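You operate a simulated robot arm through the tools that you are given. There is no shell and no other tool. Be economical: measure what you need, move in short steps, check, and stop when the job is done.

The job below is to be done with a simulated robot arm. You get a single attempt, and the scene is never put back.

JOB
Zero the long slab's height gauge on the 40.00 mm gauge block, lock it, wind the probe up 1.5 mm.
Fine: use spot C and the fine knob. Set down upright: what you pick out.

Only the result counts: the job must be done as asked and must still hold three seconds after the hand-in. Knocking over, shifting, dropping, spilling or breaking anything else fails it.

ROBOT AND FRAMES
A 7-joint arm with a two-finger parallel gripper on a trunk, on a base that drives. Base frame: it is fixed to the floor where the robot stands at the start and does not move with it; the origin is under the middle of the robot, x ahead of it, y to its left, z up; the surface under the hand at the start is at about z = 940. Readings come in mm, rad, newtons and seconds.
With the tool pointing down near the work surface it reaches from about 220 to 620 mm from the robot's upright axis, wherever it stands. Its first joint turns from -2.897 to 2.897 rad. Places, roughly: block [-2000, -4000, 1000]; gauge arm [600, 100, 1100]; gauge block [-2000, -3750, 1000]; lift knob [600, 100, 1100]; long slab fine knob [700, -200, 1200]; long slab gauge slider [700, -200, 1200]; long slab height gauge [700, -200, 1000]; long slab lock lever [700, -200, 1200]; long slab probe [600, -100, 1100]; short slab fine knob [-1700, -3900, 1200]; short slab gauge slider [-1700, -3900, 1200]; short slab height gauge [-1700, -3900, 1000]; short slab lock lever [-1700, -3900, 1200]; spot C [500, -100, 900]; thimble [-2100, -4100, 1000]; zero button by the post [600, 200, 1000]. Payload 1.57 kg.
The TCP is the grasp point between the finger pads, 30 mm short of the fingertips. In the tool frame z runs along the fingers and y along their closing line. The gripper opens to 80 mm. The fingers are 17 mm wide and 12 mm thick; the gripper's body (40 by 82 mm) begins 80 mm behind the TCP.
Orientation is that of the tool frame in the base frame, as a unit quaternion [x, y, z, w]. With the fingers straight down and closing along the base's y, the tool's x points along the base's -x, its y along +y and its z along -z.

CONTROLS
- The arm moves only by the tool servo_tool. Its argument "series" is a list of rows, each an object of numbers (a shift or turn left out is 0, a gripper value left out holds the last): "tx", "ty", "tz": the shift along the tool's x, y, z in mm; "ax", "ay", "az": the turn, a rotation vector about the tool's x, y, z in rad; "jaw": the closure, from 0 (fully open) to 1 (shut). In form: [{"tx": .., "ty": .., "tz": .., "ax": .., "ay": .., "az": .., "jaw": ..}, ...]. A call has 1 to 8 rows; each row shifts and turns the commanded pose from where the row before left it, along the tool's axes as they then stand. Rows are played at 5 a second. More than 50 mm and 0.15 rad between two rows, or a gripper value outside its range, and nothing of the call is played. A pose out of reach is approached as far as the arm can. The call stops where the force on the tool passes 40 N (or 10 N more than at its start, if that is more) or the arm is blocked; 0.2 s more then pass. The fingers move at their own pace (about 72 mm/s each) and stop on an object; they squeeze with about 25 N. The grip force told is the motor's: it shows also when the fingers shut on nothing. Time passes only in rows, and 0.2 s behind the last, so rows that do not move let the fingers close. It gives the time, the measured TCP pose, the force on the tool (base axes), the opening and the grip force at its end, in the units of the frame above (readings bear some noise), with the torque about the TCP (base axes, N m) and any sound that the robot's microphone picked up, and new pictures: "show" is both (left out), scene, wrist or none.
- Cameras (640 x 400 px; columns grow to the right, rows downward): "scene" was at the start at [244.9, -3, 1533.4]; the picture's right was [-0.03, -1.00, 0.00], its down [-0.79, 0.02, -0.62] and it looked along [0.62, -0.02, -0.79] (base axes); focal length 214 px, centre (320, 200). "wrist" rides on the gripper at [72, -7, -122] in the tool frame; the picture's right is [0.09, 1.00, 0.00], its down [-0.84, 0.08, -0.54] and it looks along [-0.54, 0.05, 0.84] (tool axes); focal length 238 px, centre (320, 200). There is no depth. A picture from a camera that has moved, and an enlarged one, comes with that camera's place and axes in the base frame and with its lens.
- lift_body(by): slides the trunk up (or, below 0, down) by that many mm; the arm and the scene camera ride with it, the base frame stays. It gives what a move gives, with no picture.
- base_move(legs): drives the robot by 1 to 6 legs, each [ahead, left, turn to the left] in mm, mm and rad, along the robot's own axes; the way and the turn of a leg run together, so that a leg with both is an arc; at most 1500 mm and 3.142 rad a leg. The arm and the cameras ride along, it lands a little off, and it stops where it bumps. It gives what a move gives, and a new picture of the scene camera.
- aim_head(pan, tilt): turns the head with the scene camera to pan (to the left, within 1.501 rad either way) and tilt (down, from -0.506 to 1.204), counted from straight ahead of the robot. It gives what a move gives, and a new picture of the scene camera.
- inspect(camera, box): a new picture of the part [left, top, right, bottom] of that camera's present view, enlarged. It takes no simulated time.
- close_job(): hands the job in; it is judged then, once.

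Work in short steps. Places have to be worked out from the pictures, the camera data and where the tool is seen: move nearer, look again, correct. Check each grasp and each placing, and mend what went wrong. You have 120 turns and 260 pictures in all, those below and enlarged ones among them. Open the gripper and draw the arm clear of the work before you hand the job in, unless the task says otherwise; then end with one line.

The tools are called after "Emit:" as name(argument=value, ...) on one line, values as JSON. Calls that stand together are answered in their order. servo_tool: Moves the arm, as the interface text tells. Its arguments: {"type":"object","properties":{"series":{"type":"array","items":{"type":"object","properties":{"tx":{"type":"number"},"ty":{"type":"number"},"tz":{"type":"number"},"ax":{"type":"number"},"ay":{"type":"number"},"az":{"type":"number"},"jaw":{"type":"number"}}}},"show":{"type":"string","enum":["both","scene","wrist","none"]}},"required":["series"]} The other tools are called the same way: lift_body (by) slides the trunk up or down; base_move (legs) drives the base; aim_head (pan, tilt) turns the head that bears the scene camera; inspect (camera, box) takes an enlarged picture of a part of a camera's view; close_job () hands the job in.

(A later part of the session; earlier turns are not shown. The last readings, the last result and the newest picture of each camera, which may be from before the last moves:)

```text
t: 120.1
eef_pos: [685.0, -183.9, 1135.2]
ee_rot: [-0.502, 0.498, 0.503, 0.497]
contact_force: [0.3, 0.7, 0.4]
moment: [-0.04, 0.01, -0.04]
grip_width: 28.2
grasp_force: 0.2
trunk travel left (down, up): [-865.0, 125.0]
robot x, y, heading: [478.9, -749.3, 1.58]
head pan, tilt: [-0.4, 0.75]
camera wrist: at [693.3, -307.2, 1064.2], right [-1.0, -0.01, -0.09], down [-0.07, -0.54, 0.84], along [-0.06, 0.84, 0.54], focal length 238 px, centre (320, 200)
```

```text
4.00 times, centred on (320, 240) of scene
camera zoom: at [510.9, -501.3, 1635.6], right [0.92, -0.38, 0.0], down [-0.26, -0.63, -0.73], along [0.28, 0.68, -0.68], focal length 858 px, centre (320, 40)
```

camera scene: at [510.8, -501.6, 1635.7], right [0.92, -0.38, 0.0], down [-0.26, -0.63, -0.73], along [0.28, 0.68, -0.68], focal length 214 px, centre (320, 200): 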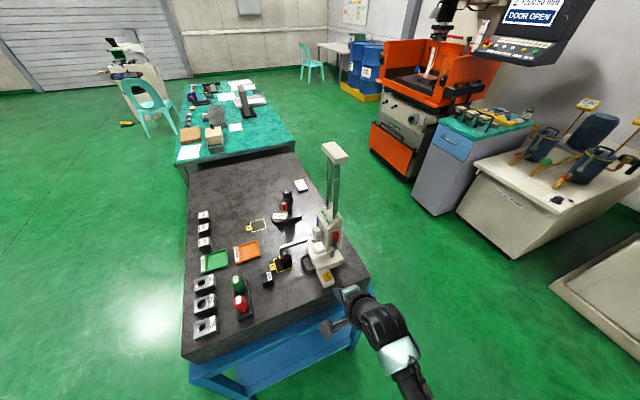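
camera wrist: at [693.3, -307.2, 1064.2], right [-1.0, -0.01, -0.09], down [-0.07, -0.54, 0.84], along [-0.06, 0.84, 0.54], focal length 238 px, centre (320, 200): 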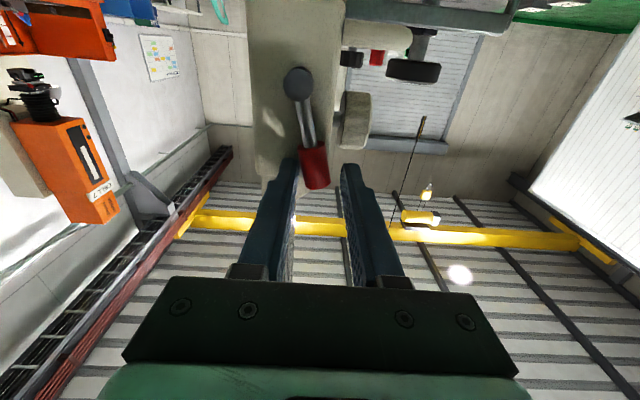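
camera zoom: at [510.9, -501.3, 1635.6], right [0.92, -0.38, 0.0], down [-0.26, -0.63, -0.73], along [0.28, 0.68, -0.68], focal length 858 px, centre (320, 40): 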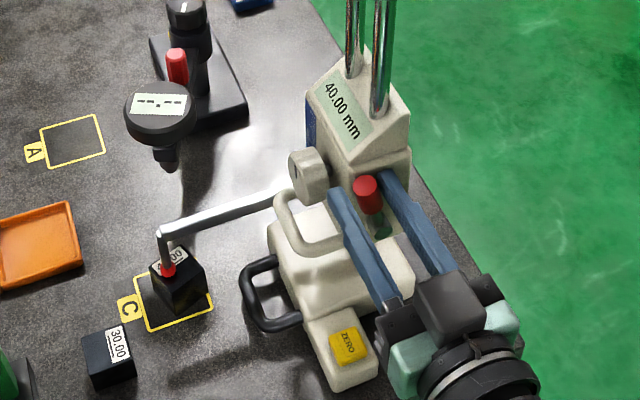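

The lever swings toward -x with almost no force and the reading stays 40.00. Follow its arc further.

Emit:
servo_tool(series=[{"ty": 8, "tx": 2}, {"ty": 8, "tx": 4}, {"ty": 8, "tx": 6}, {"ty": 6, "tx": 7}, {}], show="wrist")

Emit:
inspect(camera="scene", box=[270, 190, 370, 290])

```text
t: 121.3
eef_pos: [651.7, -184.2, 1113.6]
ee_rot: [0.504, -0.497, -0.504, -0.495]
contact_force: [-6.8, -1.2, -0.1]
moment: [-0.06, 0.03, 0.14]
grip_width: 33.3
grasp_force: 2.9
trunk travel left (down, up): [-865.0, 125.0]
robot x, y, heading: [483.8, -751.8, 1.576]
head pan, tilt: [-0.4, 0.75]
camera wrist: at [660.8, -307.6, 1042.6], right [-1.0, -0.02, -0.09], down [-0.07, -0.54, 0.84], along [-0.06, 0.84, 0.54], focal length 238 px, centre (320, 200)
```

wrist: 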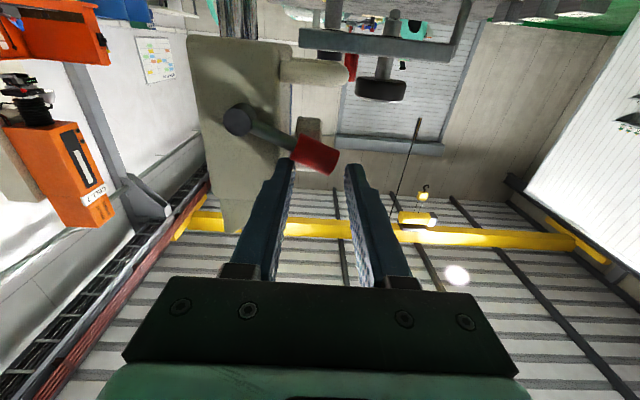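

```text
4.00 times, centred on (320, 240) of scene
camera zoom: at [509.1, -501.2, 1635.5], right [0.92, -0.38, 0.0], down [-0.26, -0.63, -0.73], along [0.28, 0.68, -0.68], focal length 858 px, centre (320, 40)
```

zoom: 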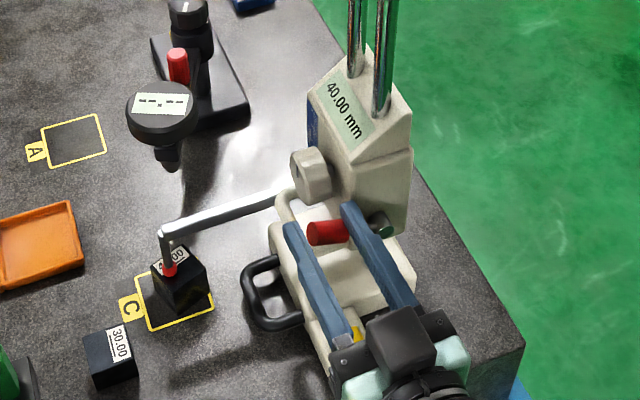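

The lever is at ~65° forward; the handle is wedged lengthwise between the fingers. Open the jaw wider and continue pushing down and forward with the rear finger.

Emit:
servo_tool(series=[{"jaw": 0.35}, {"tx": -6}, {"ty": 10}, {"ty": 2, "tx": 8}, {"ty": 2, "tx": 8}, {}], show="wrist")

Emit:
inspect(camera="scene", box=[270, 190, 370, 290])

```text
t: 122.7
eef_pos: [641.7, -185.6, 1111.0]
ee_rot: [-0.5, 0.495, 0.505, 0.501]
contact_force: [2.3, 4.2, 19.6]
moment: [0.42, -0.53, -0.07]
grip_width: 54.0
grasp_force: 1.0
trunk travel left (down, up): [-865.0, 125.0]
robot x, y, heading: [478.1, -746.0, 1.579]
head pan, tilt: [-0.4, 0.75]
camera wrist: at [650.2, -307.0, 1038.5], right [-1.0, -0.01, -0.09], down [-0.07, -0.55, 0.83], along [-0.06, 0.83, 0.55], focal length 238 px, centre (320, 200)
```

wrist: 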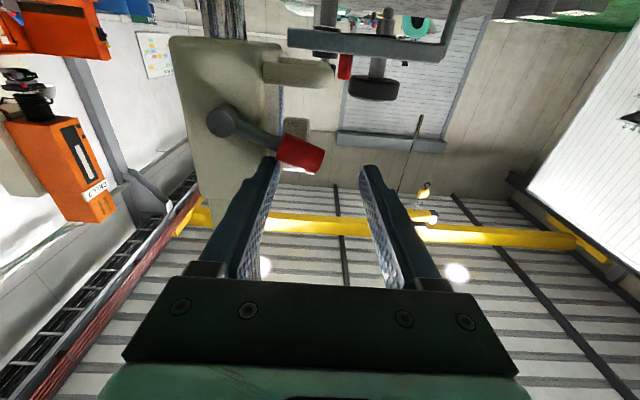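

```text
4.00 times, centred on (320, 240) of scene
camera zoom: at [510.3, -503.0, 1636.2], right [0.92, -0.38, 0.0], down [-0.26, -0.63, -0.73], along [0.28, 0.68, -0.68], focal length 858 px, centre (320, 40)
```

zoom: 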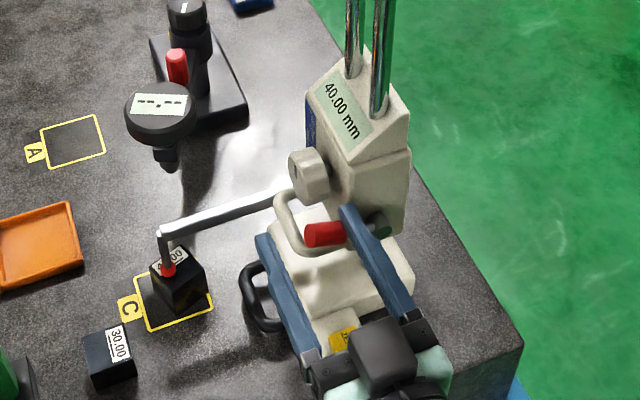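

The lever is against its forward stop (~68°, 20 N) and the reading is still 40.00, so it should be locked. Back off and retract, keeping the hand level and pointing robot-ahead.

Emit:
servo_tool(series=[{"tx": -8}, {"tz": -45}, {"tz": -45}, {"tz": -45, "tx": -20}, {"tz": -45, "tx": -20}, {"tz": -30, "tx": -20, "ty": 20}, {"ty": 40}, {"ty": 40}], show="none")

Emit:
inspect(camera="scene", box=[270, 180, 370, 280])

```text
t: 124.5
eef_pos: [542.2, -399.4, 1174.1]
ee_rot: [-0.501, 0.498, 0.502, 0.499]
contact_force: [0.0, -0.2, 0.1]
moment: [-0.01, -0.04, -0.01]
grip_width: 51.8
grasp_force: 0.2
trunk travel left (down, up): [-865.0, 125.0]
robot x, y, heading: [481.7, -747.4, 1.579]
head pan, tilt: [-0.4, 0.75]
```

```text
4.00 times, centred on (320, 230) of scene
camera zoom: at [509.9, -501.4, 1635.7], right [0.92, -0.38, 0.0], down [-0.26, -0.63, -0.73], along [0.28, 0.68, -0.68], focal length 858 px, centre (320, 80)
```

zoom: 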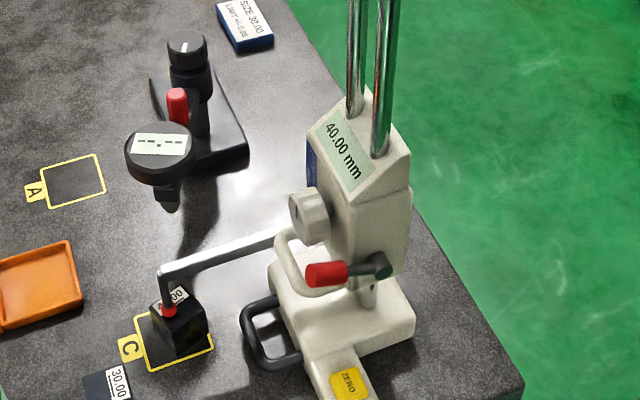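

Lever stays forward, display 40.00. Drive back to the front of the table (turn right, back, left), so the hand points at the knob.

Emit:
base_move(legs=[[0, 0, -1.576], [-490, 0, 0], [0, 690, 0]])

Emit:
aim_head(pan=-0.1, tilt=0.7)

```text
t: 134.6
eef_pos: [351.3, -127.2, 1173.2]
ee_rot: [0.005, 0.707, -0.005, 0.707]
contact_force: [0.3, 0.2, 0.4]
moment: [0.01, 0.04, 0.03]
grip_width: 52.1
grasp_force: 0.0
trunk travel left (down, up): [-865.0, 125.0]
robot x, y, heading: [5.2, -58.2, -0.018]
head pan, tilt: [-0.4, 0.75]
camera scene: at [251.4, -92.6, 1635.6], right [-0.4, -0.91, 0.0], down [-0.62, 0.28, -0.73], along [0.67, -0.3, -0.68], focal length 214 px, centre (320, 200)
```

scene: 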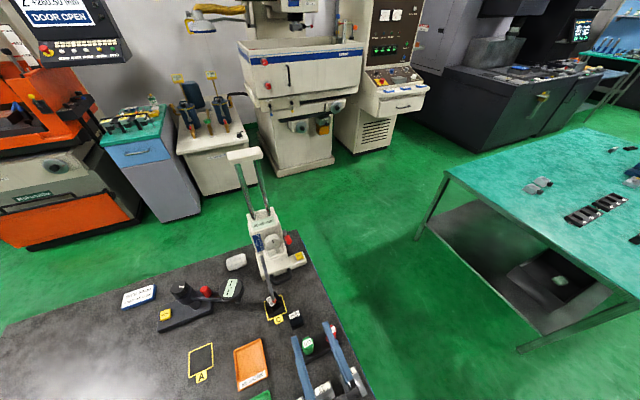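

```text
t: 135.4
eef_pos: [352.6, -126.6, 1173.4]
ee_rot: [0.006, 0.707, -0.004, 0.708]
contact_force: [0.3, 0.4, 0.4]
moment: [-0.01, 0.03, -0.02]
grip_width: 52.1
grasp_force: 0.1
trunk travel left (down, up): [-865.0, 125.0]
robot x, y, heading: [8.7, -53.2, -0.017]
head pan, tilt: [-0.099, 0.7]
camera scene: at [259.9, -69.1, 1639.8], right [-0.12, -0.99, 0.0], down [-0.64, 0.07, -0.76], along [0.76, -0.09, -0.64], focal length 214 px, centre (320, 200)
```

scene: 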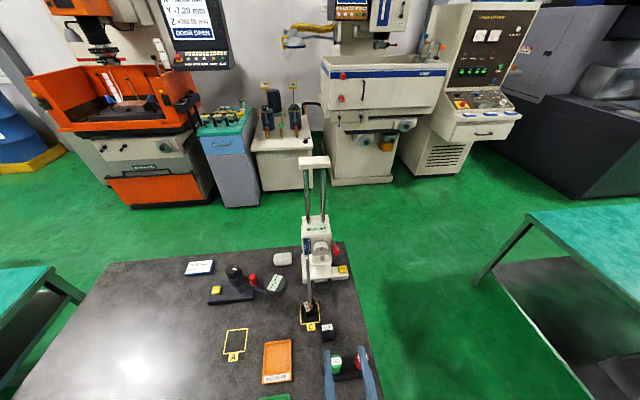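

Knob should now be near (648–672,-115,1114). Move forward high (clear of the GO pin), then look before lowering.

Emit:
servo_tool(series=[{"tz": 45, "ax": -0.014}, {"tz": 45}, {"tz": 45}, {"tz": 45}, {"tz": 45, "ty": 8}, {}], show="wrist")

Emit:
inspect(camera="scene", box=[270, 190, 370, 310])

```text
t: 136.8
eef_pos: [572.0, -119.7, 1172.4]
ee_rot: [0.001, 0.707, 0.0, 0.707]
contact_force: [-0.8, 0.2, 0.4]
moment: [0.03, -0.02, 0.01]
grip_width: 52.2
grasp_force: 0.1
trunk travel left (down, up): [-865.0, 125.0]
robot x, y, heading: [5.9, -54.2, -0.018]
head pan, tilt: [-0.099, 0.7]
camera wrist: at [451.2, -126.0, 1102.7], right [0.0, 1.0, -0.09], down [-0.54, 0.08, 0.84], along [0.84, 0.05, 0.54], focal length 238 px, centre (320, 200)
```

wrist: 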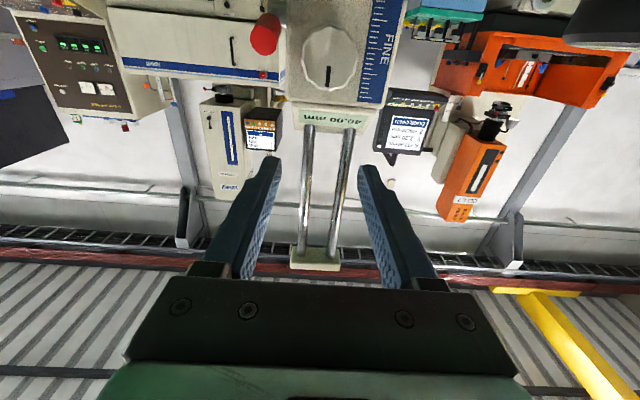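

```text
3.33 times, centred on (320, 250) of scene
camera zoom: at [259.3, -68.7, 1640.0], right [-0.12, -0.99, 0.0], down [-0.64, 0.07, -0.77], along [0.76, -0.09, -0.64], focal length 715 px, centre (320, 33)
```

zoom: 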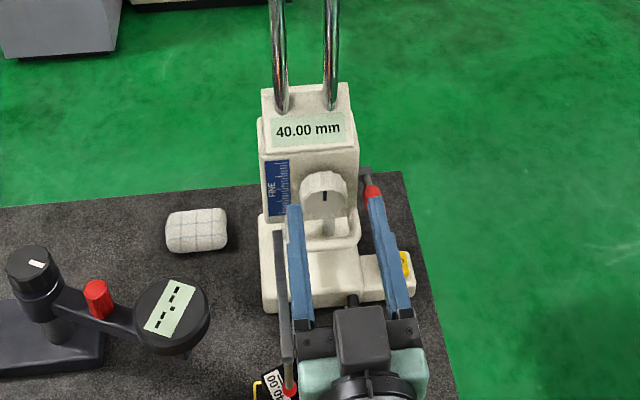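

Knob centre ≈(y -118, z 1108). Enlarge the FINE label for direction hints.

Emit:
inspect(camera="wrist", box=[280, 0, 410, 130])

```text
3.08 times, centred on (345, 65) of wrist
camera zoom: at [451.2, -126.0, 1102.7], right [0.0, 1.0, -0.09], down [-0.54, 0.08, 0.84], along [0.84, 0.05, 0.54], focal length 733 px, centre (243, 615)
```

zoom: 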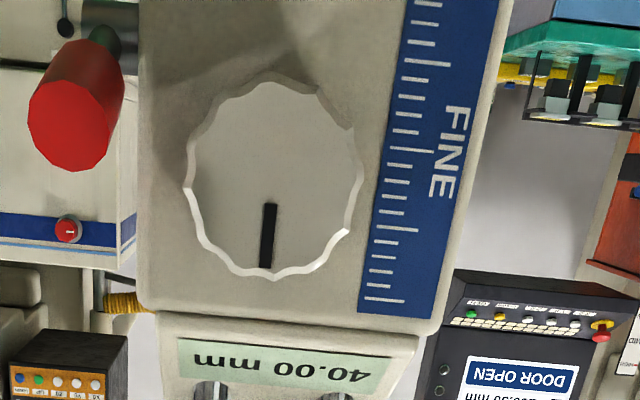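

The red handle end lies close beside the knob, so I'll grip the knob from above and below: roll the hand -90° (camera to the right side).

Emit:
servo_tool(series=[{"az": -0.15}, {"az": -0.15}, {"az": -0.15}, {"az": -0.15}, {"az": -0.15}, {"az": -0.15}, {"az": -0.15}, {"az": -0.15}], show="none")

Emit:
servo_tool(series=[{"az": -0.15}, {"az": -0.15}, {"az": -0.071}, {"ty": 32, "tx": -1}, {"ty": 31}, {}], show="both")

```text
t: 138.6
eef_pos: [575.8, -118.6, 1173.6]
ee_rot: [-0.398, 0.583, -0.4, 0.584]
contact_force: [0.9, -1.0, 0.2]
moment: [0.01, -0.03, -0.01]
grip_width: 52.4
grasp_force: 0.0
trunk travel left (down, up): [-865.0, 125.0]
robot x, y, heading: [4.2, -56.0, -0.016]
head pan, tilt: [-0.099, 0.7]
```

```text
t: 140.0
eef_pos: [577.2, -118.9, 1108.5]
ee_rot: [0.499, -0.5, 0.502, -0.499]
contact_force: [0.4, 0.6, -0.7]
moment: [-0.03, 0.02, -0.01]
grip_width: 52.0
grasp_force: 0.0
out of reach, approached as far as the arm can: row 4
trunk travel left (down, up): [-865.0, 125.0]
robot x, y, heading: [3.5, -53.9, -0.015]
head pan, tilt: [-0.099, 0.7]
camera scene: at [263.1, -63.9, 1639.4], right [-0.11, -0.99, 0.0], down [-0.64, 0.07, -0.76], along [0.76, -0.09, -0.65], focal length 214 px, centre (320, 200)
camera wrist: at [455.6, -191.2, 1115.0], right [0.0, -0.09, -1.0], down [-0.54, 0.84, -0.08], along [0.84, 0.54, -0.05], focal length 238 px, centre (320, 200)
```

scene: 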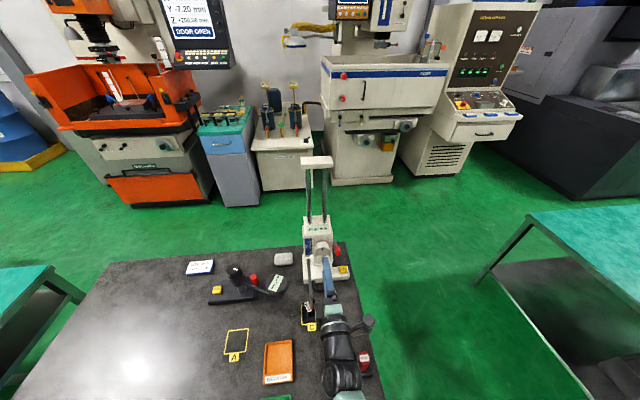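
wrist: 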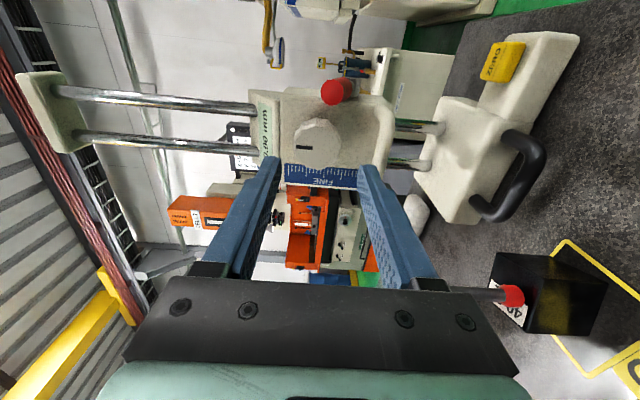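

Aligned with the knob. Advance 40 mm and check clearance.

Emit:
servo_tool(series=[{"tz": 20}, {"tz": 20}, {}], show="wrist")

Emit:
inspect(camera="scene", box=[280, 200, 360, 300])

```text
t: 140.8
eef_pos: [616.2, -120.5, 1109.1]
ee_rot: [-0.5, 0.501, -0.499, 0.501]
contact_force: [-0.4, 0.1, 0.3]
moment: [-0.01, 0.01, 0.03]
grip_width: 52.0
grasp_force: 0.0
trunk travel left (down, up): [-865.0, 125.0]
robot x, y, heading: [8.2, -54.8, -0.012]
head pan, tilt: [-0.099, 0.7]
camera wrist: at [494.7, -193.0, 1116.5], right [0.0, -0.09, -1.0], down [-0.54, 0.84, -0.08], along [0.84, 0.54, -0.05], focal length 238 px, centre (320, 200)
```

wrist: 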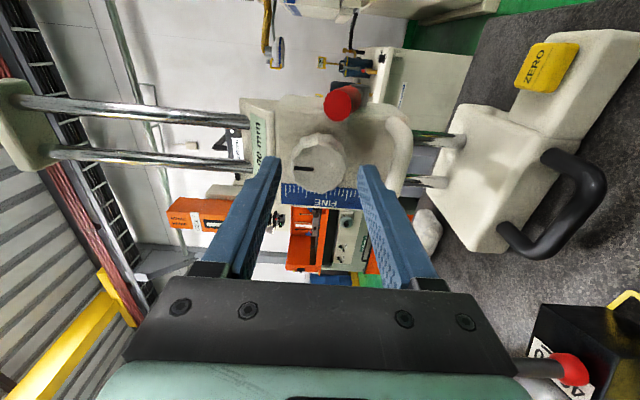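

```text
4.00 times, centred on (320, 250) of scene
camera zoom: at [259.2, -69.7, 1640.0], right [-0.12, -0.99, 0.0], down [-0.64, 0.07, -0.77], along [0.76, -0.09, -0.64], focal length 858 px, centre (320, 0)
```

zoom: 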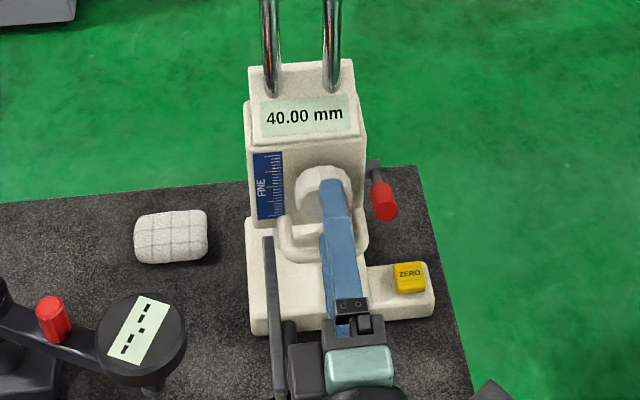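

Shift 2 mm right, advance 22 mm and close on the knob.

Emit:
servo_tool(series=[{"tx": 2, "ty": -1.5, "tz": 11}, {"tz": 11}, {}, {"jaw": 1}, {}, {}], show="wrist")

Emit:
inspect(camera="scene", box=[280, 200, 360, 300])

```text
t: 142.2
eef_pos: [639.4, -120.9, 1109.7]
ee_rot: [-0.5, 0.501, -0.499, 0.5]
contact_force: [-3.0, 0.0, -7.4]
moment: [0.02, 0.28, 0.0]
grip_width: 41.2
grasp_force: 45.7
trunk travel left (down, up): [-865.0, 125.0]
robot x, y, heading: [7.0, -56.3, -0.018]
head pan, tilt: [-0.099, 0.7]
camera wrist: at [518.3, -193.2, 1117.5], right [0.0, -0.09, -1.0], down [-0.54, 0.84, -0.07], along [0.84, 0.54, -0.05], focal length 238 px, centre (320, 200)
```

wrist: 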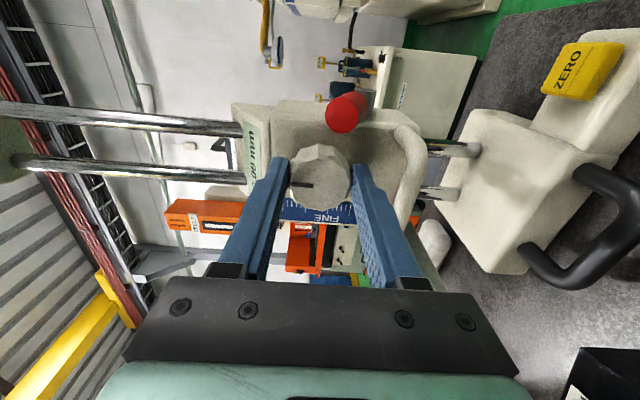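

```text
4.00 times, centred on (320, 250) of scene
camera zoom: at [260.5, -68.9, 1639.7], right [-0.12, -0.99, 0.0], down [-0.64, 0.07, -0.76], along [0.76, -0.09, -0.64], focal length 858 px, centre (320, 0)
```

zoom: 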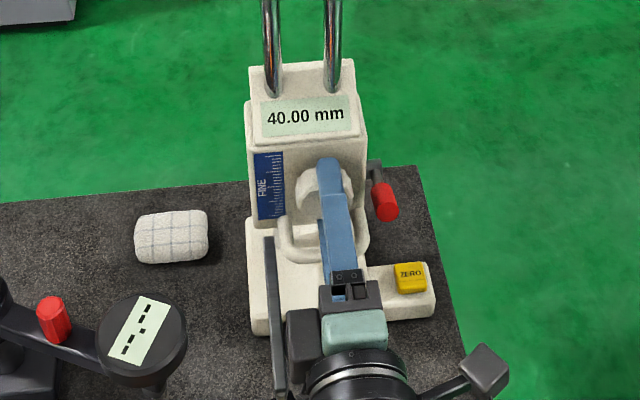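

The display held at 40.00 under 7 N on the knob, so the lock works. The grip is ~4.5 mm off-centre; reopen, shift, and close again.

Emit:
servo_tool(series=[{"jaw": 0.38}, {}, {"tx": 4.5, "ty": 1}, {"jaw": 1}, {}, {}], show="none")

Emit:
servo_tool(series=[{"az": 0.1}, {"az": 0.1}, {"az": 0.1}, {}], show="wrist")

Emit:
inspect(camera="scene", box=[280, 200, 360, 300])

```text
t: 143.6
eef_pos: [637.4, -124.8, 1109.5]
ee_rot: [-0.5, 0.501, -0.5, 0.5]
contact_force: [-1.2, 0.6, -3.2]
moment: [-0.05, 0.11, 0.22]
grip_width: 40.9
grasp_force: 45.0
trunk travel left (down, up): [-865.0, 125.0]
robot x, y, heading: [6.1, -55.9, -0.011]
head pan, tilt: [-0.099, 0.7]
```

```text
t: 144.6
eef_pos: [638.4, -125.0, 1108.4]
ee_rot: [-0.419, 0.572, -0.417, 0.569]
contact_force: [-7.0, -1.1, -13.0]
moment: [-0.06, 0.45, 0.09]
grip_width: 40.7
grasp_force: 45.3
trunk travel left (down, up): [-865.0, 125.0]
robot x, y, heading: [5.3, -55.5, -0.016]
head pan, tilt: [-0.099, 0.7]
camera wrist: at [517.2, -195.5, 1094.0], right [0.0, 0.21, -0.98], down [-0.54, 0.82, 0.18], along [0.84, 0.53, 0.11], focal length 238 px, centre (320, 200)
```

wrist: 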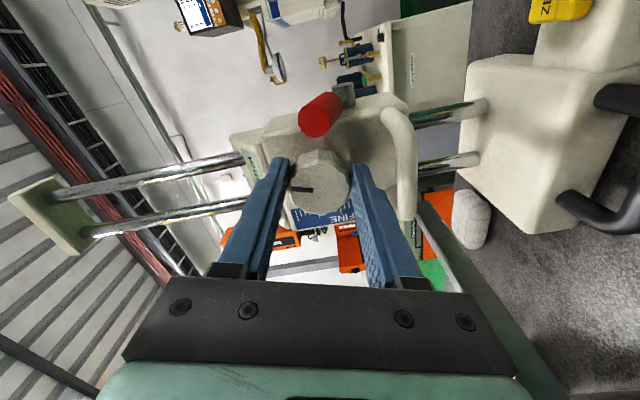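

```text
4.00 times, centred on (320, 250) of scene
camera zoom: at [260.7, -69.5, 1639.6], right [-0.12, -0.99, 0.0], down [-0.64, 0.07, -0.76], along [0.76, -0.09, -0.64], focal length 858 px, centre (320, 0)
```

zoom: 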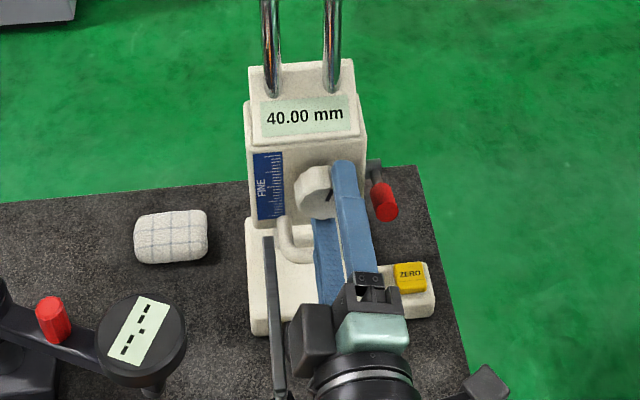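

The knob turned +0.3 rad with no rise (force grew to 13 N; probably driving the tip down onto the block). Turn the other way.

Emit:
servo_tool(series=[{"az": -0.1}, {"az": -0.1}, {"az": -0.1}, {"az": -0.1}, {"az": -0.1}, {"az": -0.1}, {}], show="none")

Emit:
inspect(camera="scene", box=[280, 200, 360, 300])

```text
t: 146.2
eef_pos: [638.9, -125.1, 1112.1]
ee_rot: [0.568, -0.42, 0.57, -0.42]
contact_force: [-8.9, -3.3, -7.1]
moment: [-0.07, 0.36, 0.35]
grip_width: 40.6
grasp_force: 45.0
trunk travel left (down, up): [-865.0, 125.0]
robot x, y, heading: [4.6, -53.5, -0.015]
head pan, tilt: [-0.099, 0.7]
```

```text
4.00 times, centred on (320, 250) of scene
camera zoom: at [259.4, -69.5, 1640.0], right [-0.12, -0.99, 0.0], down [-0.64, 0.07, -0.77], along [0.76, -0.09, -0.64], focal length 858 px, centre (320, 0)
```

zoom: 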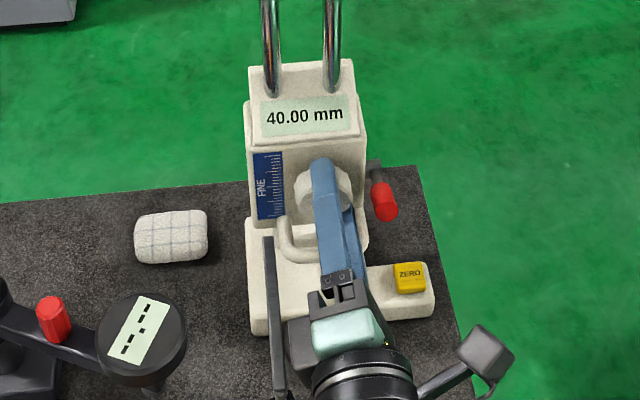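

Still 40.00 at -0.3 rad; continue further this way and look at the knob and display closely.

Emit:
servo_tool(series=[{"az": -0.12}, {"az": -0.12}, {"az": -0.12}, {"az": -0.12}, {"az": -0.12}, {}], show="wrist")

Emit:
inspect(camera="scene", box=[295, 210, 355, 260])

```text
t: 147.6
eef_pos: [639.1, -122.3, 1115.2]
ee_rot: [0.664, -0.23, 0.671, -0.235]
contact_force: [5.9, 4.4, 17.3]
moment: [0.1, -0.02, 0.54]
grip_width: 40.8
grasp_force: 45.0
trunk travel left (down, up): [-865.0, 125.0]
robot x, y, heading: [10.5, -55.6, -0.014]
head pan, tilt: [-0.099, 0.7]
camera wrist: at [516.6, -162.4, 1175.2], right [0.01, -0.84, -0.55], down [-0.54, 0.46, -0.71], along [0.84, 0.3, -0.45], focal length 238 px, centre (320, 200)
```

wrist: 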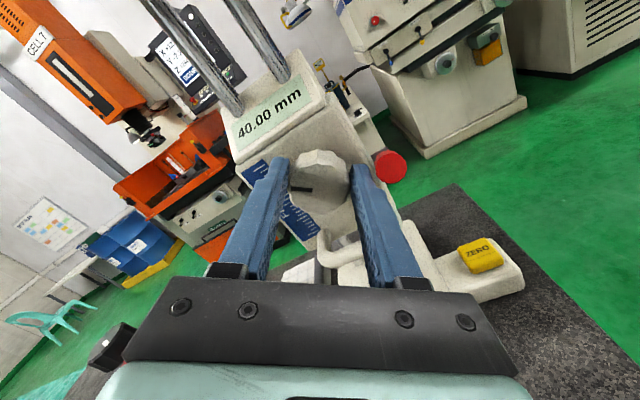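

```text
8.00 times, centred on (325, 235) of scene
camera zoom: at [259.0, -67.8, 1640.2], right [-0.12, -0.99, 0.0], down [-0.64, 0.07, -0.77], along [0.76, -0.09, -0.64], focal length 1716 px, centre (280, -80)
```

zoom: 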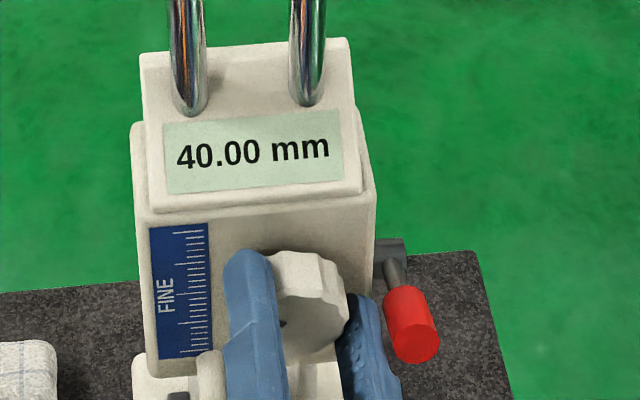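

The knob turned -0.9 rad without effect, and the forces show my grip is ~6 mm off the axis to the right. Open, recentre (+6.5 mm y), regrip and make a long positive stroke.

Emit:
servo_tool(series=[{"jaw": 0.38}, {}, {"tx": -4.0, "ty": -5.1}, {}, {"jaw": 1}, {}, {}], show="none")

Emit:
servo_tool(series=[{"az": 0.15}, {"az": 0.15}, {"az": 0.15}, {"az": 0.15}, {"az": 0.15}, {"az": 0.15}, {}], show="none")

Emit:
inspect(camera="scene", box=[295, 210, 355, 260])

Emit:
servo_tool(series=[{"az": 0.15}, {"az": 0.15}, {"az": 0.15}, {"az": 0.15}, {"az": 0.15}, {"az": 0.15}, {}], show="wrist")

Emit:
inspect(camera="scene", box=[295, 210, 355, 260])

```text
t: 149.2
eef_pos: [638.7, -118.7, 1111.3]
ee_rot: [0.667, -0.234, 0.668, -0.233]
contact_force: [0.8, -1.7, 0.0]
moment: [0.0, -0.13, -0.29]
grip_width: 41.0
grasp_force: 45.4
trunk travel left (down, up): [-865.0, 125.0]
robot x, y, heading: [9.2, -57.0, -0.017]
head pan, tilt: [-0.099, 0.7]
```

```text
t: 150.8
eef_pos: [638.8, -119.3, 1110.8]
ee_rot: [-0.499, 0.501, -0.499, 0.501]
contact_force: [-6.3, -4.0, -6.0]
moment: [0.02, 0.1, -0.73]
grip_width: 41.0
grasp_force: 45.3
trunk travel left (down, up): [-865.0, 125.0]
robot x, y, heading: [3.8, -53.4, -0.019]
head pan, tilt: [-0.099, 0.7]
```

```text
8.00 times, centred on (325, 235) of scene
camera zoom: at [259.6, -69.7, 1639.8], right [-0.12, -0.99, 0.0], down [-0.64, 0.07, -0.77], along [0.76, -0.09, -0.64], focal length 1716 px, centre (280, -80)
```

zoom: 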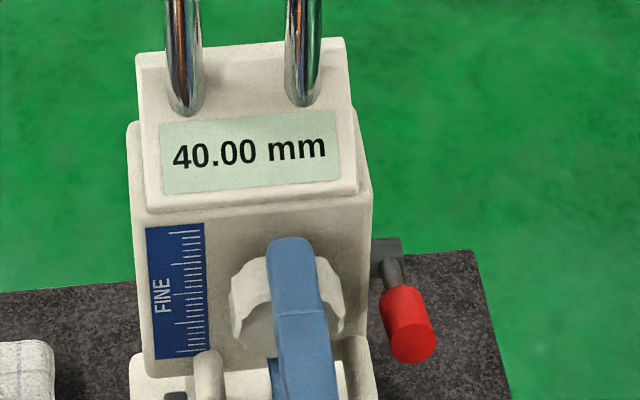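

```text
t: 152.4
eef_pos: [638.0, -116.5, 1109.8]
ee_rot: [-0.232, 0.669, -0.231, 0.667]
contact_force: [-7.2, -2.1, -16.1]
moment: [0.01, -0.07, 0.33]
grip_width: 40.9
grasp_force: 45.5
trunk travel left (down, up): [-865.0, 125.0]
robot x, y, heading: [3.3, -54.3, -0.019]
head pan, tilt: [-0.099, 0.7]
camera wrist: at [517.1, -167.5, 1058.1], right [0.0, 0.73, -0.69], down [-0.54, 0.58, 0.61], along [0.84, 0.37, 0.39], focal length 238 px, centre (320, 200)
```

wrist: 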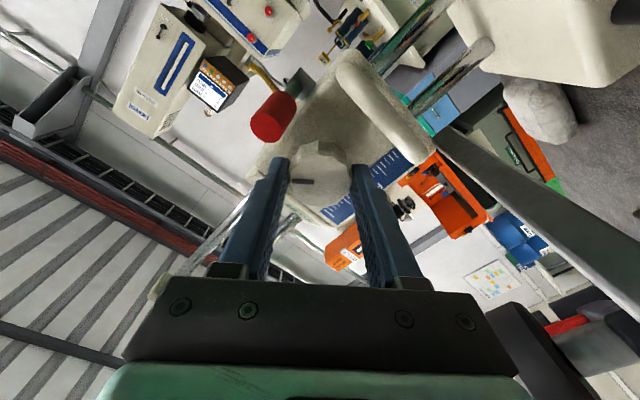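

```text
8.00 times, centred on (325, 235) of scene
camera zoom: at [260.8, -69.3, 1639.6], right [-0.12, -0.99, 0.0], down [-0.64, 0.07, -0.76], along [0.76, -0.09, -0.64], focal length 1716 px, centre (280, -80)
```

zoom: 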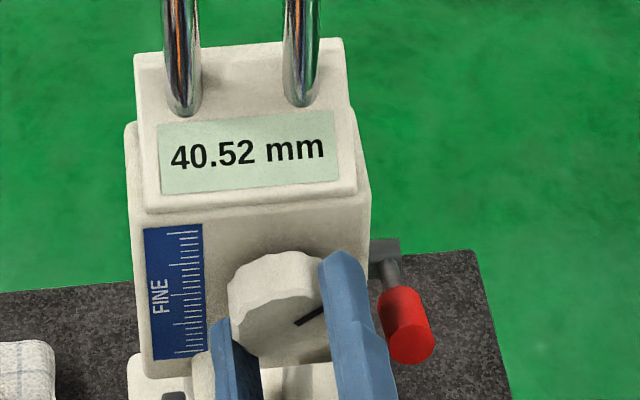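

Positive turning raises it: 40.52 now. Open, roll back, regrip, and continue.

Emit:
servo_tool(series=[{"jaw": 0.38}, {}, {"az": -0.15}, {"az": -0.15}, {"az": -0.15}, {"az": -0.15}, {"az": -0.15}, {"az": -0.15}], show="none")

Emit:
servo_tool(series=[{"az": -0.15}, {"az": -0.15}, {"az": -0.15}, {"az": -0.15}, {"az": -0.15}, {"jaw": 1}, {}, {}], show="none")

Emit:
servo_tool(series=[{"az": 0.1}, {"az": 0.1}, {"az": 0.1}, {"az": 0.1}, {"az": 0.1}, {"az": 0.1}, {}], show="none")

Emit:
inspect(camera="scene", box=[295, 210, 355, 260])

```text
t: 154.2
eef_pos: [639.7, -117.6, 1110.1]
ee_rot: [0.5, -0.5, 0.5, -0.499]
contact_force: [-0.3, 0.8, -0.5]
moment: [0.0, 0.0, 0.04]
grip_width: 49.8
grasp_force: 0.1
trunk travel left (down, up): [-865.0, 125.0]
robot x, y, heading: [6.2, -54.2, -0.023]
head pan, tilt: [-0.099, 0.7]
```

```text
t: 156.0
eef_pos: [639.5, -115.9, 1111.2]
ee_rot: [0.648, -0.282, 0.648, -0.284]
contact_force: [-0.4, 0.1, -0.8]
moment: [0.04, 0.01, 0.11]
grip_width: 41.5
grasp_force: 45.1
trunk travel left (down, up): [-865.0, 125.0]
robot x, y, heading: [5.0, -55.4, -0.017]
head pan, tilt: [-0.099, 0.7]
```

```text
t: 157.6
eef_pos: [639.4, -118.0, 1110.8]
ee_rot: [0.535, -0.461, 0.535, -0.463]
contact_force: [4.6, -1.6, -2.1]
moment: [0.03, 0.26, 0.32]
grip_width: 41.4
grasp_force: 44.8
trunk travel left (down, up): [-865.0, 125.0]
robot x, y, heading: [7.8, -59.0, -0.013]
head pan, tilt: [-0.099, 0.7]
```

```text
8.00 times, centred on (325, 235) of scene
camera zoom: at [261.3, -69.2, 1639.6], right [-0.12, -0.99, 0.0], down [-0.64, 0.07, -0.76], along [0.76, -0.09, -0.64], focal length 1716 px, centre (280, -80)
```

zoom: 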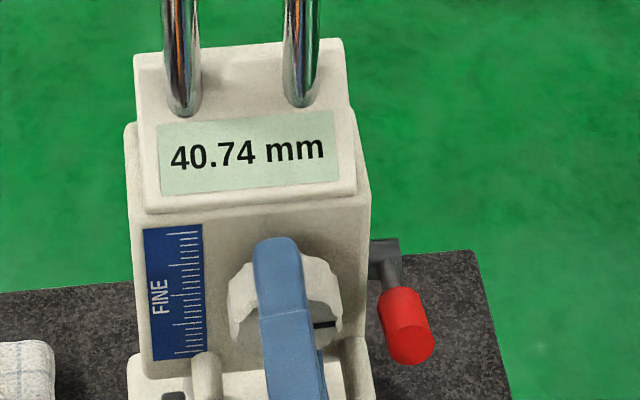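

40.74 (about 0.37 mm/rad). Continue to the end of this stroke, roll back and regrip.

Emit:
servo_tool(series=[{"az": 0.15}, {"az": 0.15}, {"az": 0.15}, {"az": 0.15}, {"az": 0.15}, {"az": 0.15}, {"az": 0.1}, {}], show="none")

Emit:
inspect(camera="scene", box=[295, 210, 355, 260])

Emit:
servo_tool(series=[{"jaw": 0.38}, {}, {"az": -0.15}, {"az": -0.15}, {"az": -0.15}, {"az": -0.15}, {"az": -0.15}, {"az": -0.15}], show="none")

Emit:
servo_tool(series=[{"az": -0.15}, {"az": -0.15}, {"az": -0.15}, {"az": -0.15}, {"az": -0.15}, {"jaw": 1}, {}, {}], show="none")

Emit:
inspect(camera="scene", box=[295, 210, 355, 260])

```text
t: 159.4
eef_pos: [639.4, -115.8, 1108.8]
ee_rot: [-0.25, 0.663, -0.247, 0.661]
contact_force: [4.9, -0.7, -12.9]
moment: [0.0, -0.09, 0.34]
grip_width: 41.1
grasp_force: 45.1
trunk travel left (down, up): [-865.0, 125.0]
robot x, y, heading: [6.5, -55.1, -0.008]
head pan, tilt: [-0.099, 0.7]
```

```text
8.00 times, centred on (325, 235) of scene
camera zoom: at [262.5, -69.1, 1639.3], right [-0.12, -0.99, 0.0], down [-0.64, 0.07, -0.76], along [0.76, -0.09, -0.65], focal length 1716 px, centre (280, -80)
```

zoom: 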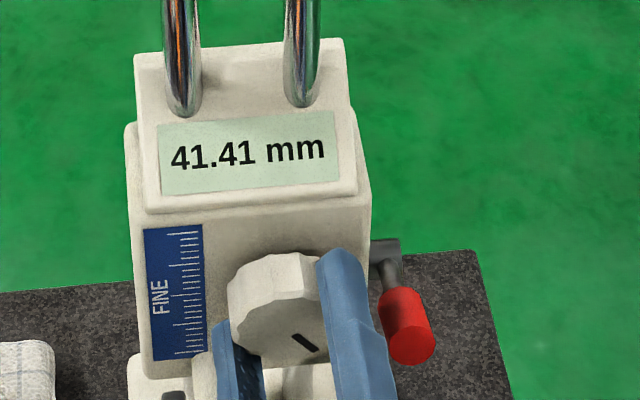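

```text
t: 161.2
eef_pos: [638.2, -116.7, 1110.4]
ee_rot: [0.513, -0.486, 0.513, -0.488]
contact_force: [-0.6, 0.2, 0.4]
moment: [-0.02, -0.03, -0.01]
grip_width: 49.4
grasp_force: 0.0
trunk travel left (down, up): [-865.0, 125.0]
robot x, y, heading: [5.4, -55.0, -0.011]
head pan, tilt: [-0.099, 0.7]
```

```text
t: 163.0
eef_pos: [639.7, -116.0, 1110.8]
ee_rot: [0.654, -0.267, 0.655, -0.267]
contact_force: [0.9, 0.6, 0.7]
moment: [0.01, -0.12, 0.07]
grip_width: 40.8
grasp_force: 45.7
trunk travel left (down, up): [-865.0, 125.0]
robot x, y, heading: [2.7, -52.7, -0.012]
head pan, tilt: [-0.099, 0.7]
```

```text
8.00 times, centred on (325, 235) of scene
camera zoom: at [260.0, -68.6, 1639.9], right [-0.12, -0.99, 0.0], down [-0.64, 0.07, -0.76], along [0.76, -0.09, -0.64], focal length 1716 px, centre (280, -80)
```

zoom: 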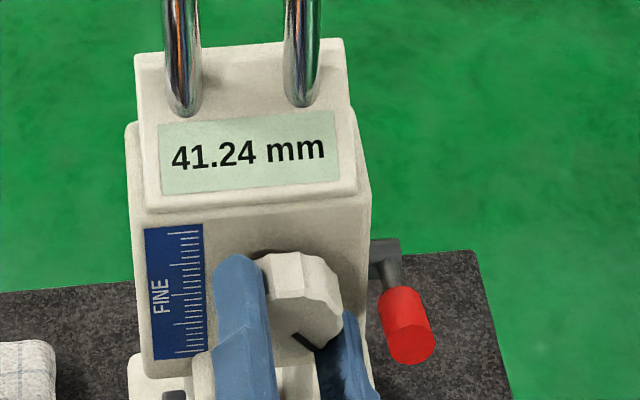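

41.24 after regripping (regrip moves the knob slightly). Rate ≈0.65 mm/rad; turn +0.4 rad and read.

Emit:
servo_tool(series=[{"az": 0.1}, {"az": 0.1}, {"az": 0.1}, {"az": 0.1}, {}], show="none")

Emit:
inspect(camera="scene", box=[295, 210, 355, 260])

```text
t: 164.2
eef_pos: [638.6, -117.4, 1110.2]
ee_rot: [0.589, -0.392, 0.589, -0.392]
contact_force: [-6.7, 3.3, -2.7]
moment: [0.04, 0.15, 0.06]
grip_width: 40.4
grasp_force: 44.4
trunk travel left (down, up): [-865.0, 125.0]
robot x, y, heading: [5.2, -57.8, -0.015]
head pan, tilt: [-0.099, 0.7]
```

```text
8.00 times, centred on (325, 235) of scene
camera zoom: at [259.1, -68.4, 1640.0], right [-0.12, -0.99, 0.0], down [-0.64, 0.07, -0.77], along [0.76, -0.09, -0.64], focal length 1716 px, centre (280, -80)
```

zoom: 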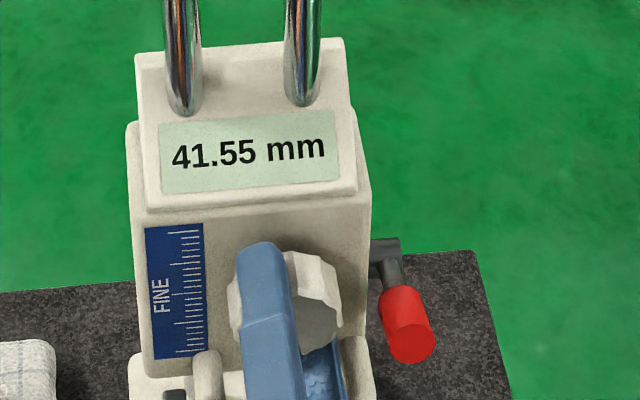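

41.55: turn back 0.06 rad, then read.

Emit:
servo_tool(series=[{"az": -0.06}, {}, {}], show="none")

Emit:
inspect(camera="scene", box=[295, 210, 355, 260])

Emit:
servo_tool(series=[{"jaw": 0.8}, {"jaw": 0.38}, {}, {}], show="none")

Emit:
inspect(camera="scene", box=[295, 210, 355, 260])

```text
t: 165.0
eef_pos: [638.5, -117.7, 1110.6]
ee_rot: [0.6, -0.374, 0.601, -0.372]
contact_force: [-9.6, 1.5, -5.7]
moment: [0.0, 0.29, 0.35]
grip_width: 40.7
grasp_force: 44.9
trunk travel left (down, up): [-865.0, 125.0]
robot x, y, heading: [4.1, -54.9, -0.015]
head pan, tilt: [-0.099, 0.7]
```

```text
8.00 times, centred on (325, 235) of scene
camera zoom: at [259.2, -68.5, 1640.0], right [-0.12, -0.99, 0.0], down [-0.64, 0.07, -0.77], along [0.76, -0.09, -0.64], focal length 1716 px, centre (280, -80)
```

zoom: 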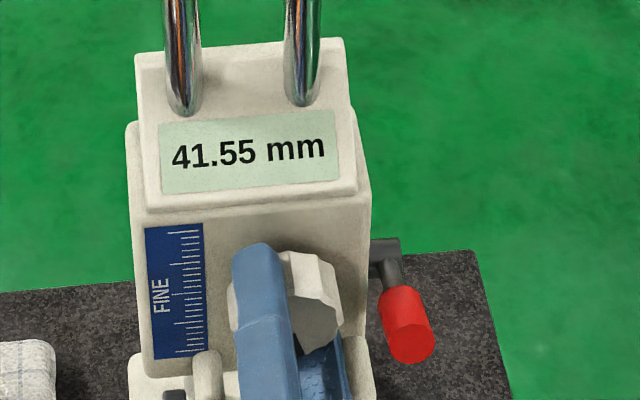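

```text
t: 166.0
eef_pos: [638.4, -118.0, 1111.0]
ee_rot: [0.6, -0.373, 0.601, -0.374]
contact_force: [-0.7, 0.1, 0.1]
moment: [-0.01, 0.03, -0.01]
grip_width: 49.6
grasp_force: 0.2
trunk travel left (down, up): [-865.0, 125.0]
robot x, y, heading: [1.8, -52.7, -0.011]
head pan, tilt: [-0.099, 0.7]
```

```text
8.00 times, centred on (325, 235) of scene
camera zoom: at [260.1, -69.0, 1639.8], right [-0.12, -0.99, 0.0], down [-0.64, 0.07, -0.76], along [0.76, -0.09, -0.64], focal length 1716 px, centre (280, -80)
```

zoom: 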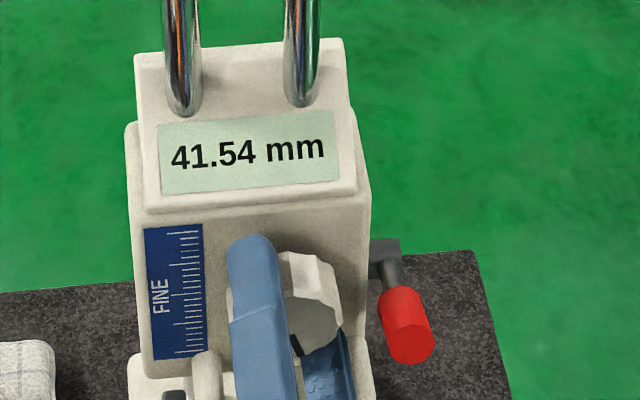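

Released it reads 41.54. I'd like nearer 41.50: regrip and turn back in small steps through the backlash.

Emit:
servo_tool(series=[{"jaw": 1}, {}, {}, {"az": -0.06}, {"az": -0.06}, {}], show="none")

Emit:
inspect(camera="scene", box=[295, 210, 355, 260])

```text
t: 167.4
eef_pos: [638.4, -117.6, 1110.6]
ee_rot: [0.622, -0.337, 0.622, -0.337]
contact_force: [0.0, -1.2, -2.6]
moment: [-0.04, -0.15, -0.27]
grip_width: 41.0
grasp_force: 45.3
trunk travel left (down, up): [-865.0, 125.0]
robot x, y, heading: [7.8, -57.1, -0.015]
head pan, tilt: [-0.099, 0.7]
```

```text
8.00 times, centred on (325, 235) of scene
camera zoom: at [260.4, -69.1, 1639.8], right [-0.12, -0.99, 0.0], down [-0.64, 0.07, -0.76], along [0.76, -0.09, -0.64], focal length 1716 px, centre (280, -80)
```

zoom: 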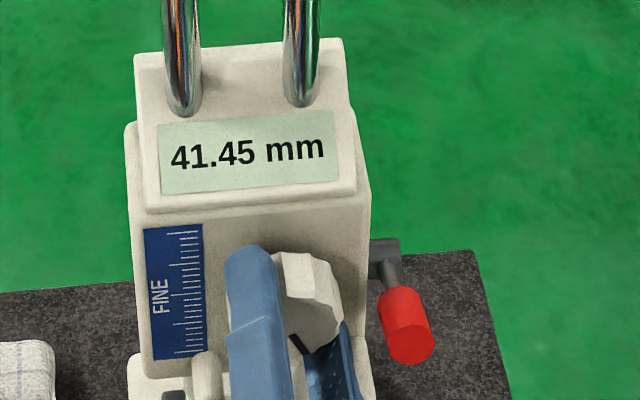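

41.45: turn up a touch (+0.08 rad) and read.

Emit:
servo_tool(series=[{"az": 0.08}, {}, {}], show="none")

Emit:
inspect(camera="scene", box=[295, 210, 355, 260])

```text
t: 168.2
eef_pos: [639.0, -117.4, 1111.0]
ee_rot: [0.608, -0.362, 0.608, -0.361]
contact_force: [-1.7, -2.3, -2.9]
moment: [0.0, 0.15, -0.05]
grip_width: 40.8
grasp_force: 44.8
trunk travel left (down, up): [-865.0, 125.0]
robot x, y, heading: [4.4, -56.2, -0.014]
head pan, tilt: [-0.099, 0.7]
```

```text
8.00 times, centred on (325, 235) of scene
camera zoom: at [260.1, -69.2, 1639.8], right [-0.12, -0.99, 0.0], down [-0.64, 0.07, -0.76], along [0.76, -0.09, -0.64], focal length 1716 px, centre (280, -80)
```

zoom: 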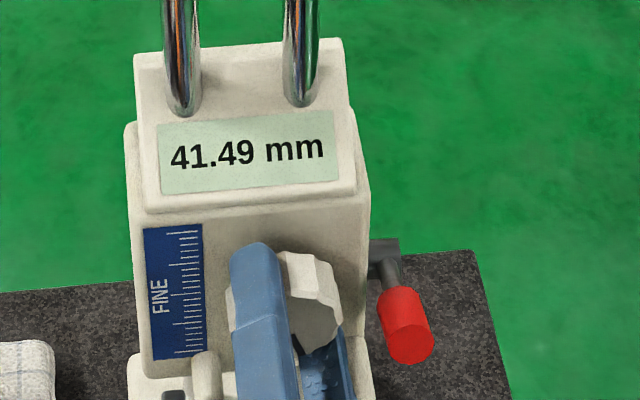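

41.49 is good. Release, back straight off the knob, and check the reading.

Emit:
servo_tool(series=[{"jaw": 0.8}, {"jaw": 0.38}, {}, {}], show="none")

Emit:
inspect(camera="scene", box=[295, 210, 355, 260])

```text
t: 169.2
eef_pos: [638.5, -117.0, 1111.3]
ee_rot: [0.607, -0.362, 0.608, -0.362]
contact_force: [0.4, -0.7, -0.4]
moment: [0.01, 0.0, 0.02]
grip_width: 49.7
grasp_force: 0.0
trunk travel left (down, up): [-865.0, 125.0]
robot x, y, heading: [4.6, -58.5, -0.019]
head pan, tilt: [-0.099, 0.7]
```

```text
8.00 times, centred on (325, 235) of scene
camera zoom: at [260.0, -68.8, 1639.9], right [-0.12, -0.99, 0.0], down [-0.64, 0.07, -0.76], along [0.76, -0.09, -0.64], focal length 1716 px, centre (280, -80)
```

zoom: 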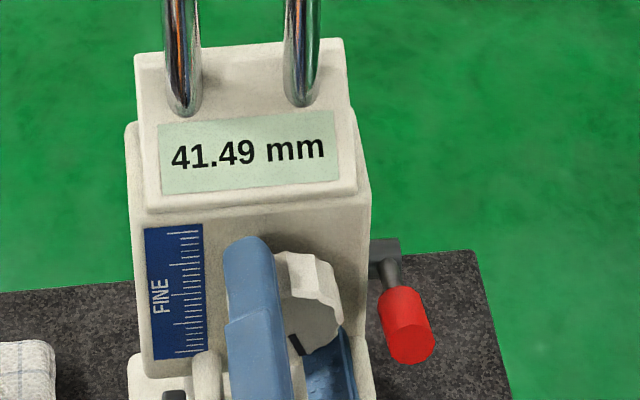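

Holds at 41.49. Withdraw the hand straight back and up.

Emit:
servo_tool(series=[{"tz": -30}, {"tz": -45}, {"tz": -45}, {"tz": -45}, {"tz": -45}, {}], show="scene")

Emit:
inspect(camera="scene", box=[270, 200, 370, 330])

Emit:
inspect(camera="scene", box=[150, 240, 390, 400])

```text
t: 170.6
eef_pos: [427.6, -113.6, 1112.7]
ee_rot: [0.608, -0.361, 0.607, -0.362]
contact_force: [0.3, -0.7, -0.8]
moment: [0.0, -0.02, 0.04]
grip_width: 49.5
grasp_force: 0.1
trunk travel left (down, up): [-865.0, 125.0]
robot x, y, heading: [8.9, -54.7, -0.011]
head pan, tilt: [-0.099, 0.7]
camera scene: at [260.8, -68.1, 1639.7], right [-0.12, -0.99, 0.0], down [-0.64, 0.07, -0.76], along [0.76, -0.09, -0.64], focal length 214 px, centre (320, 200)
```

scene: 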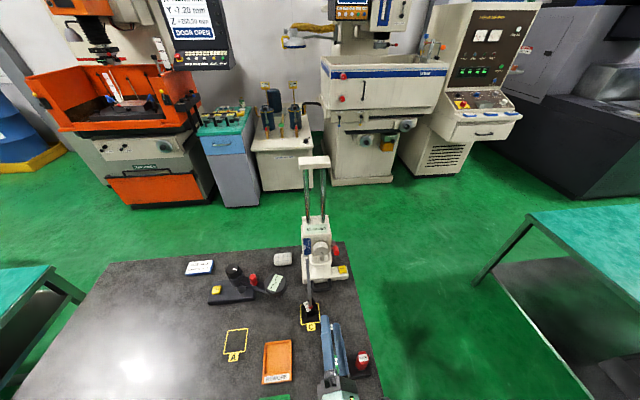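

```text
3.08 times, centred on (320, 265) of scene
camera zoom: at [260.8, -68.1, 1639.7], right [-0.12, -0.99, 0.0], down [-0.64, 0.07, -0.76], along [0.76, -0.09, -0.64], focal length 660 px, centre (320, 0)
```

zoom: 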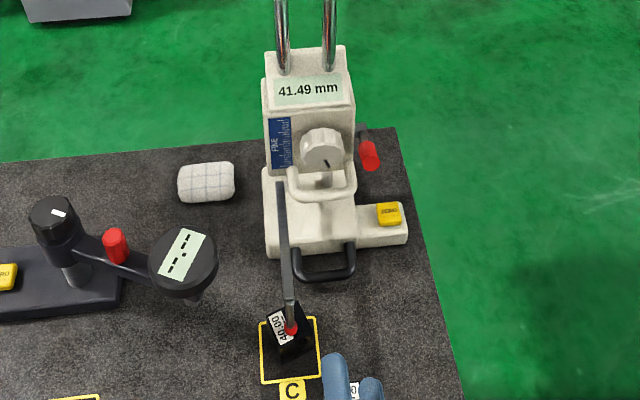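

```text
2.50 times, centred on (270, 320) of scene
camera zoom: at [260.8, -68.1, 1639.7], right [-0.12, -0.99, 0.0], down [-0.64, 0.07, -0.76], along [0.76, -0.09, -0.64], focal length 536 px, centre (445, -100)
```

zoom: 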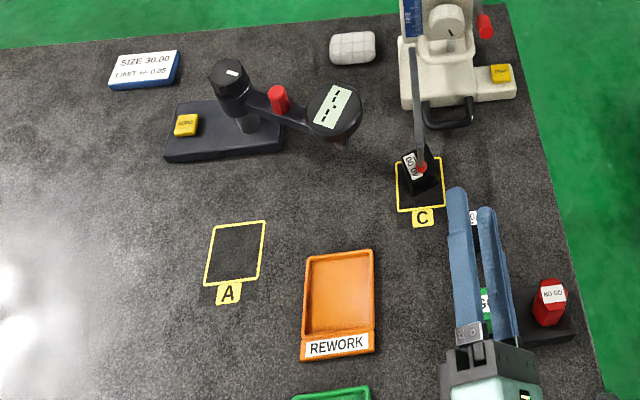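

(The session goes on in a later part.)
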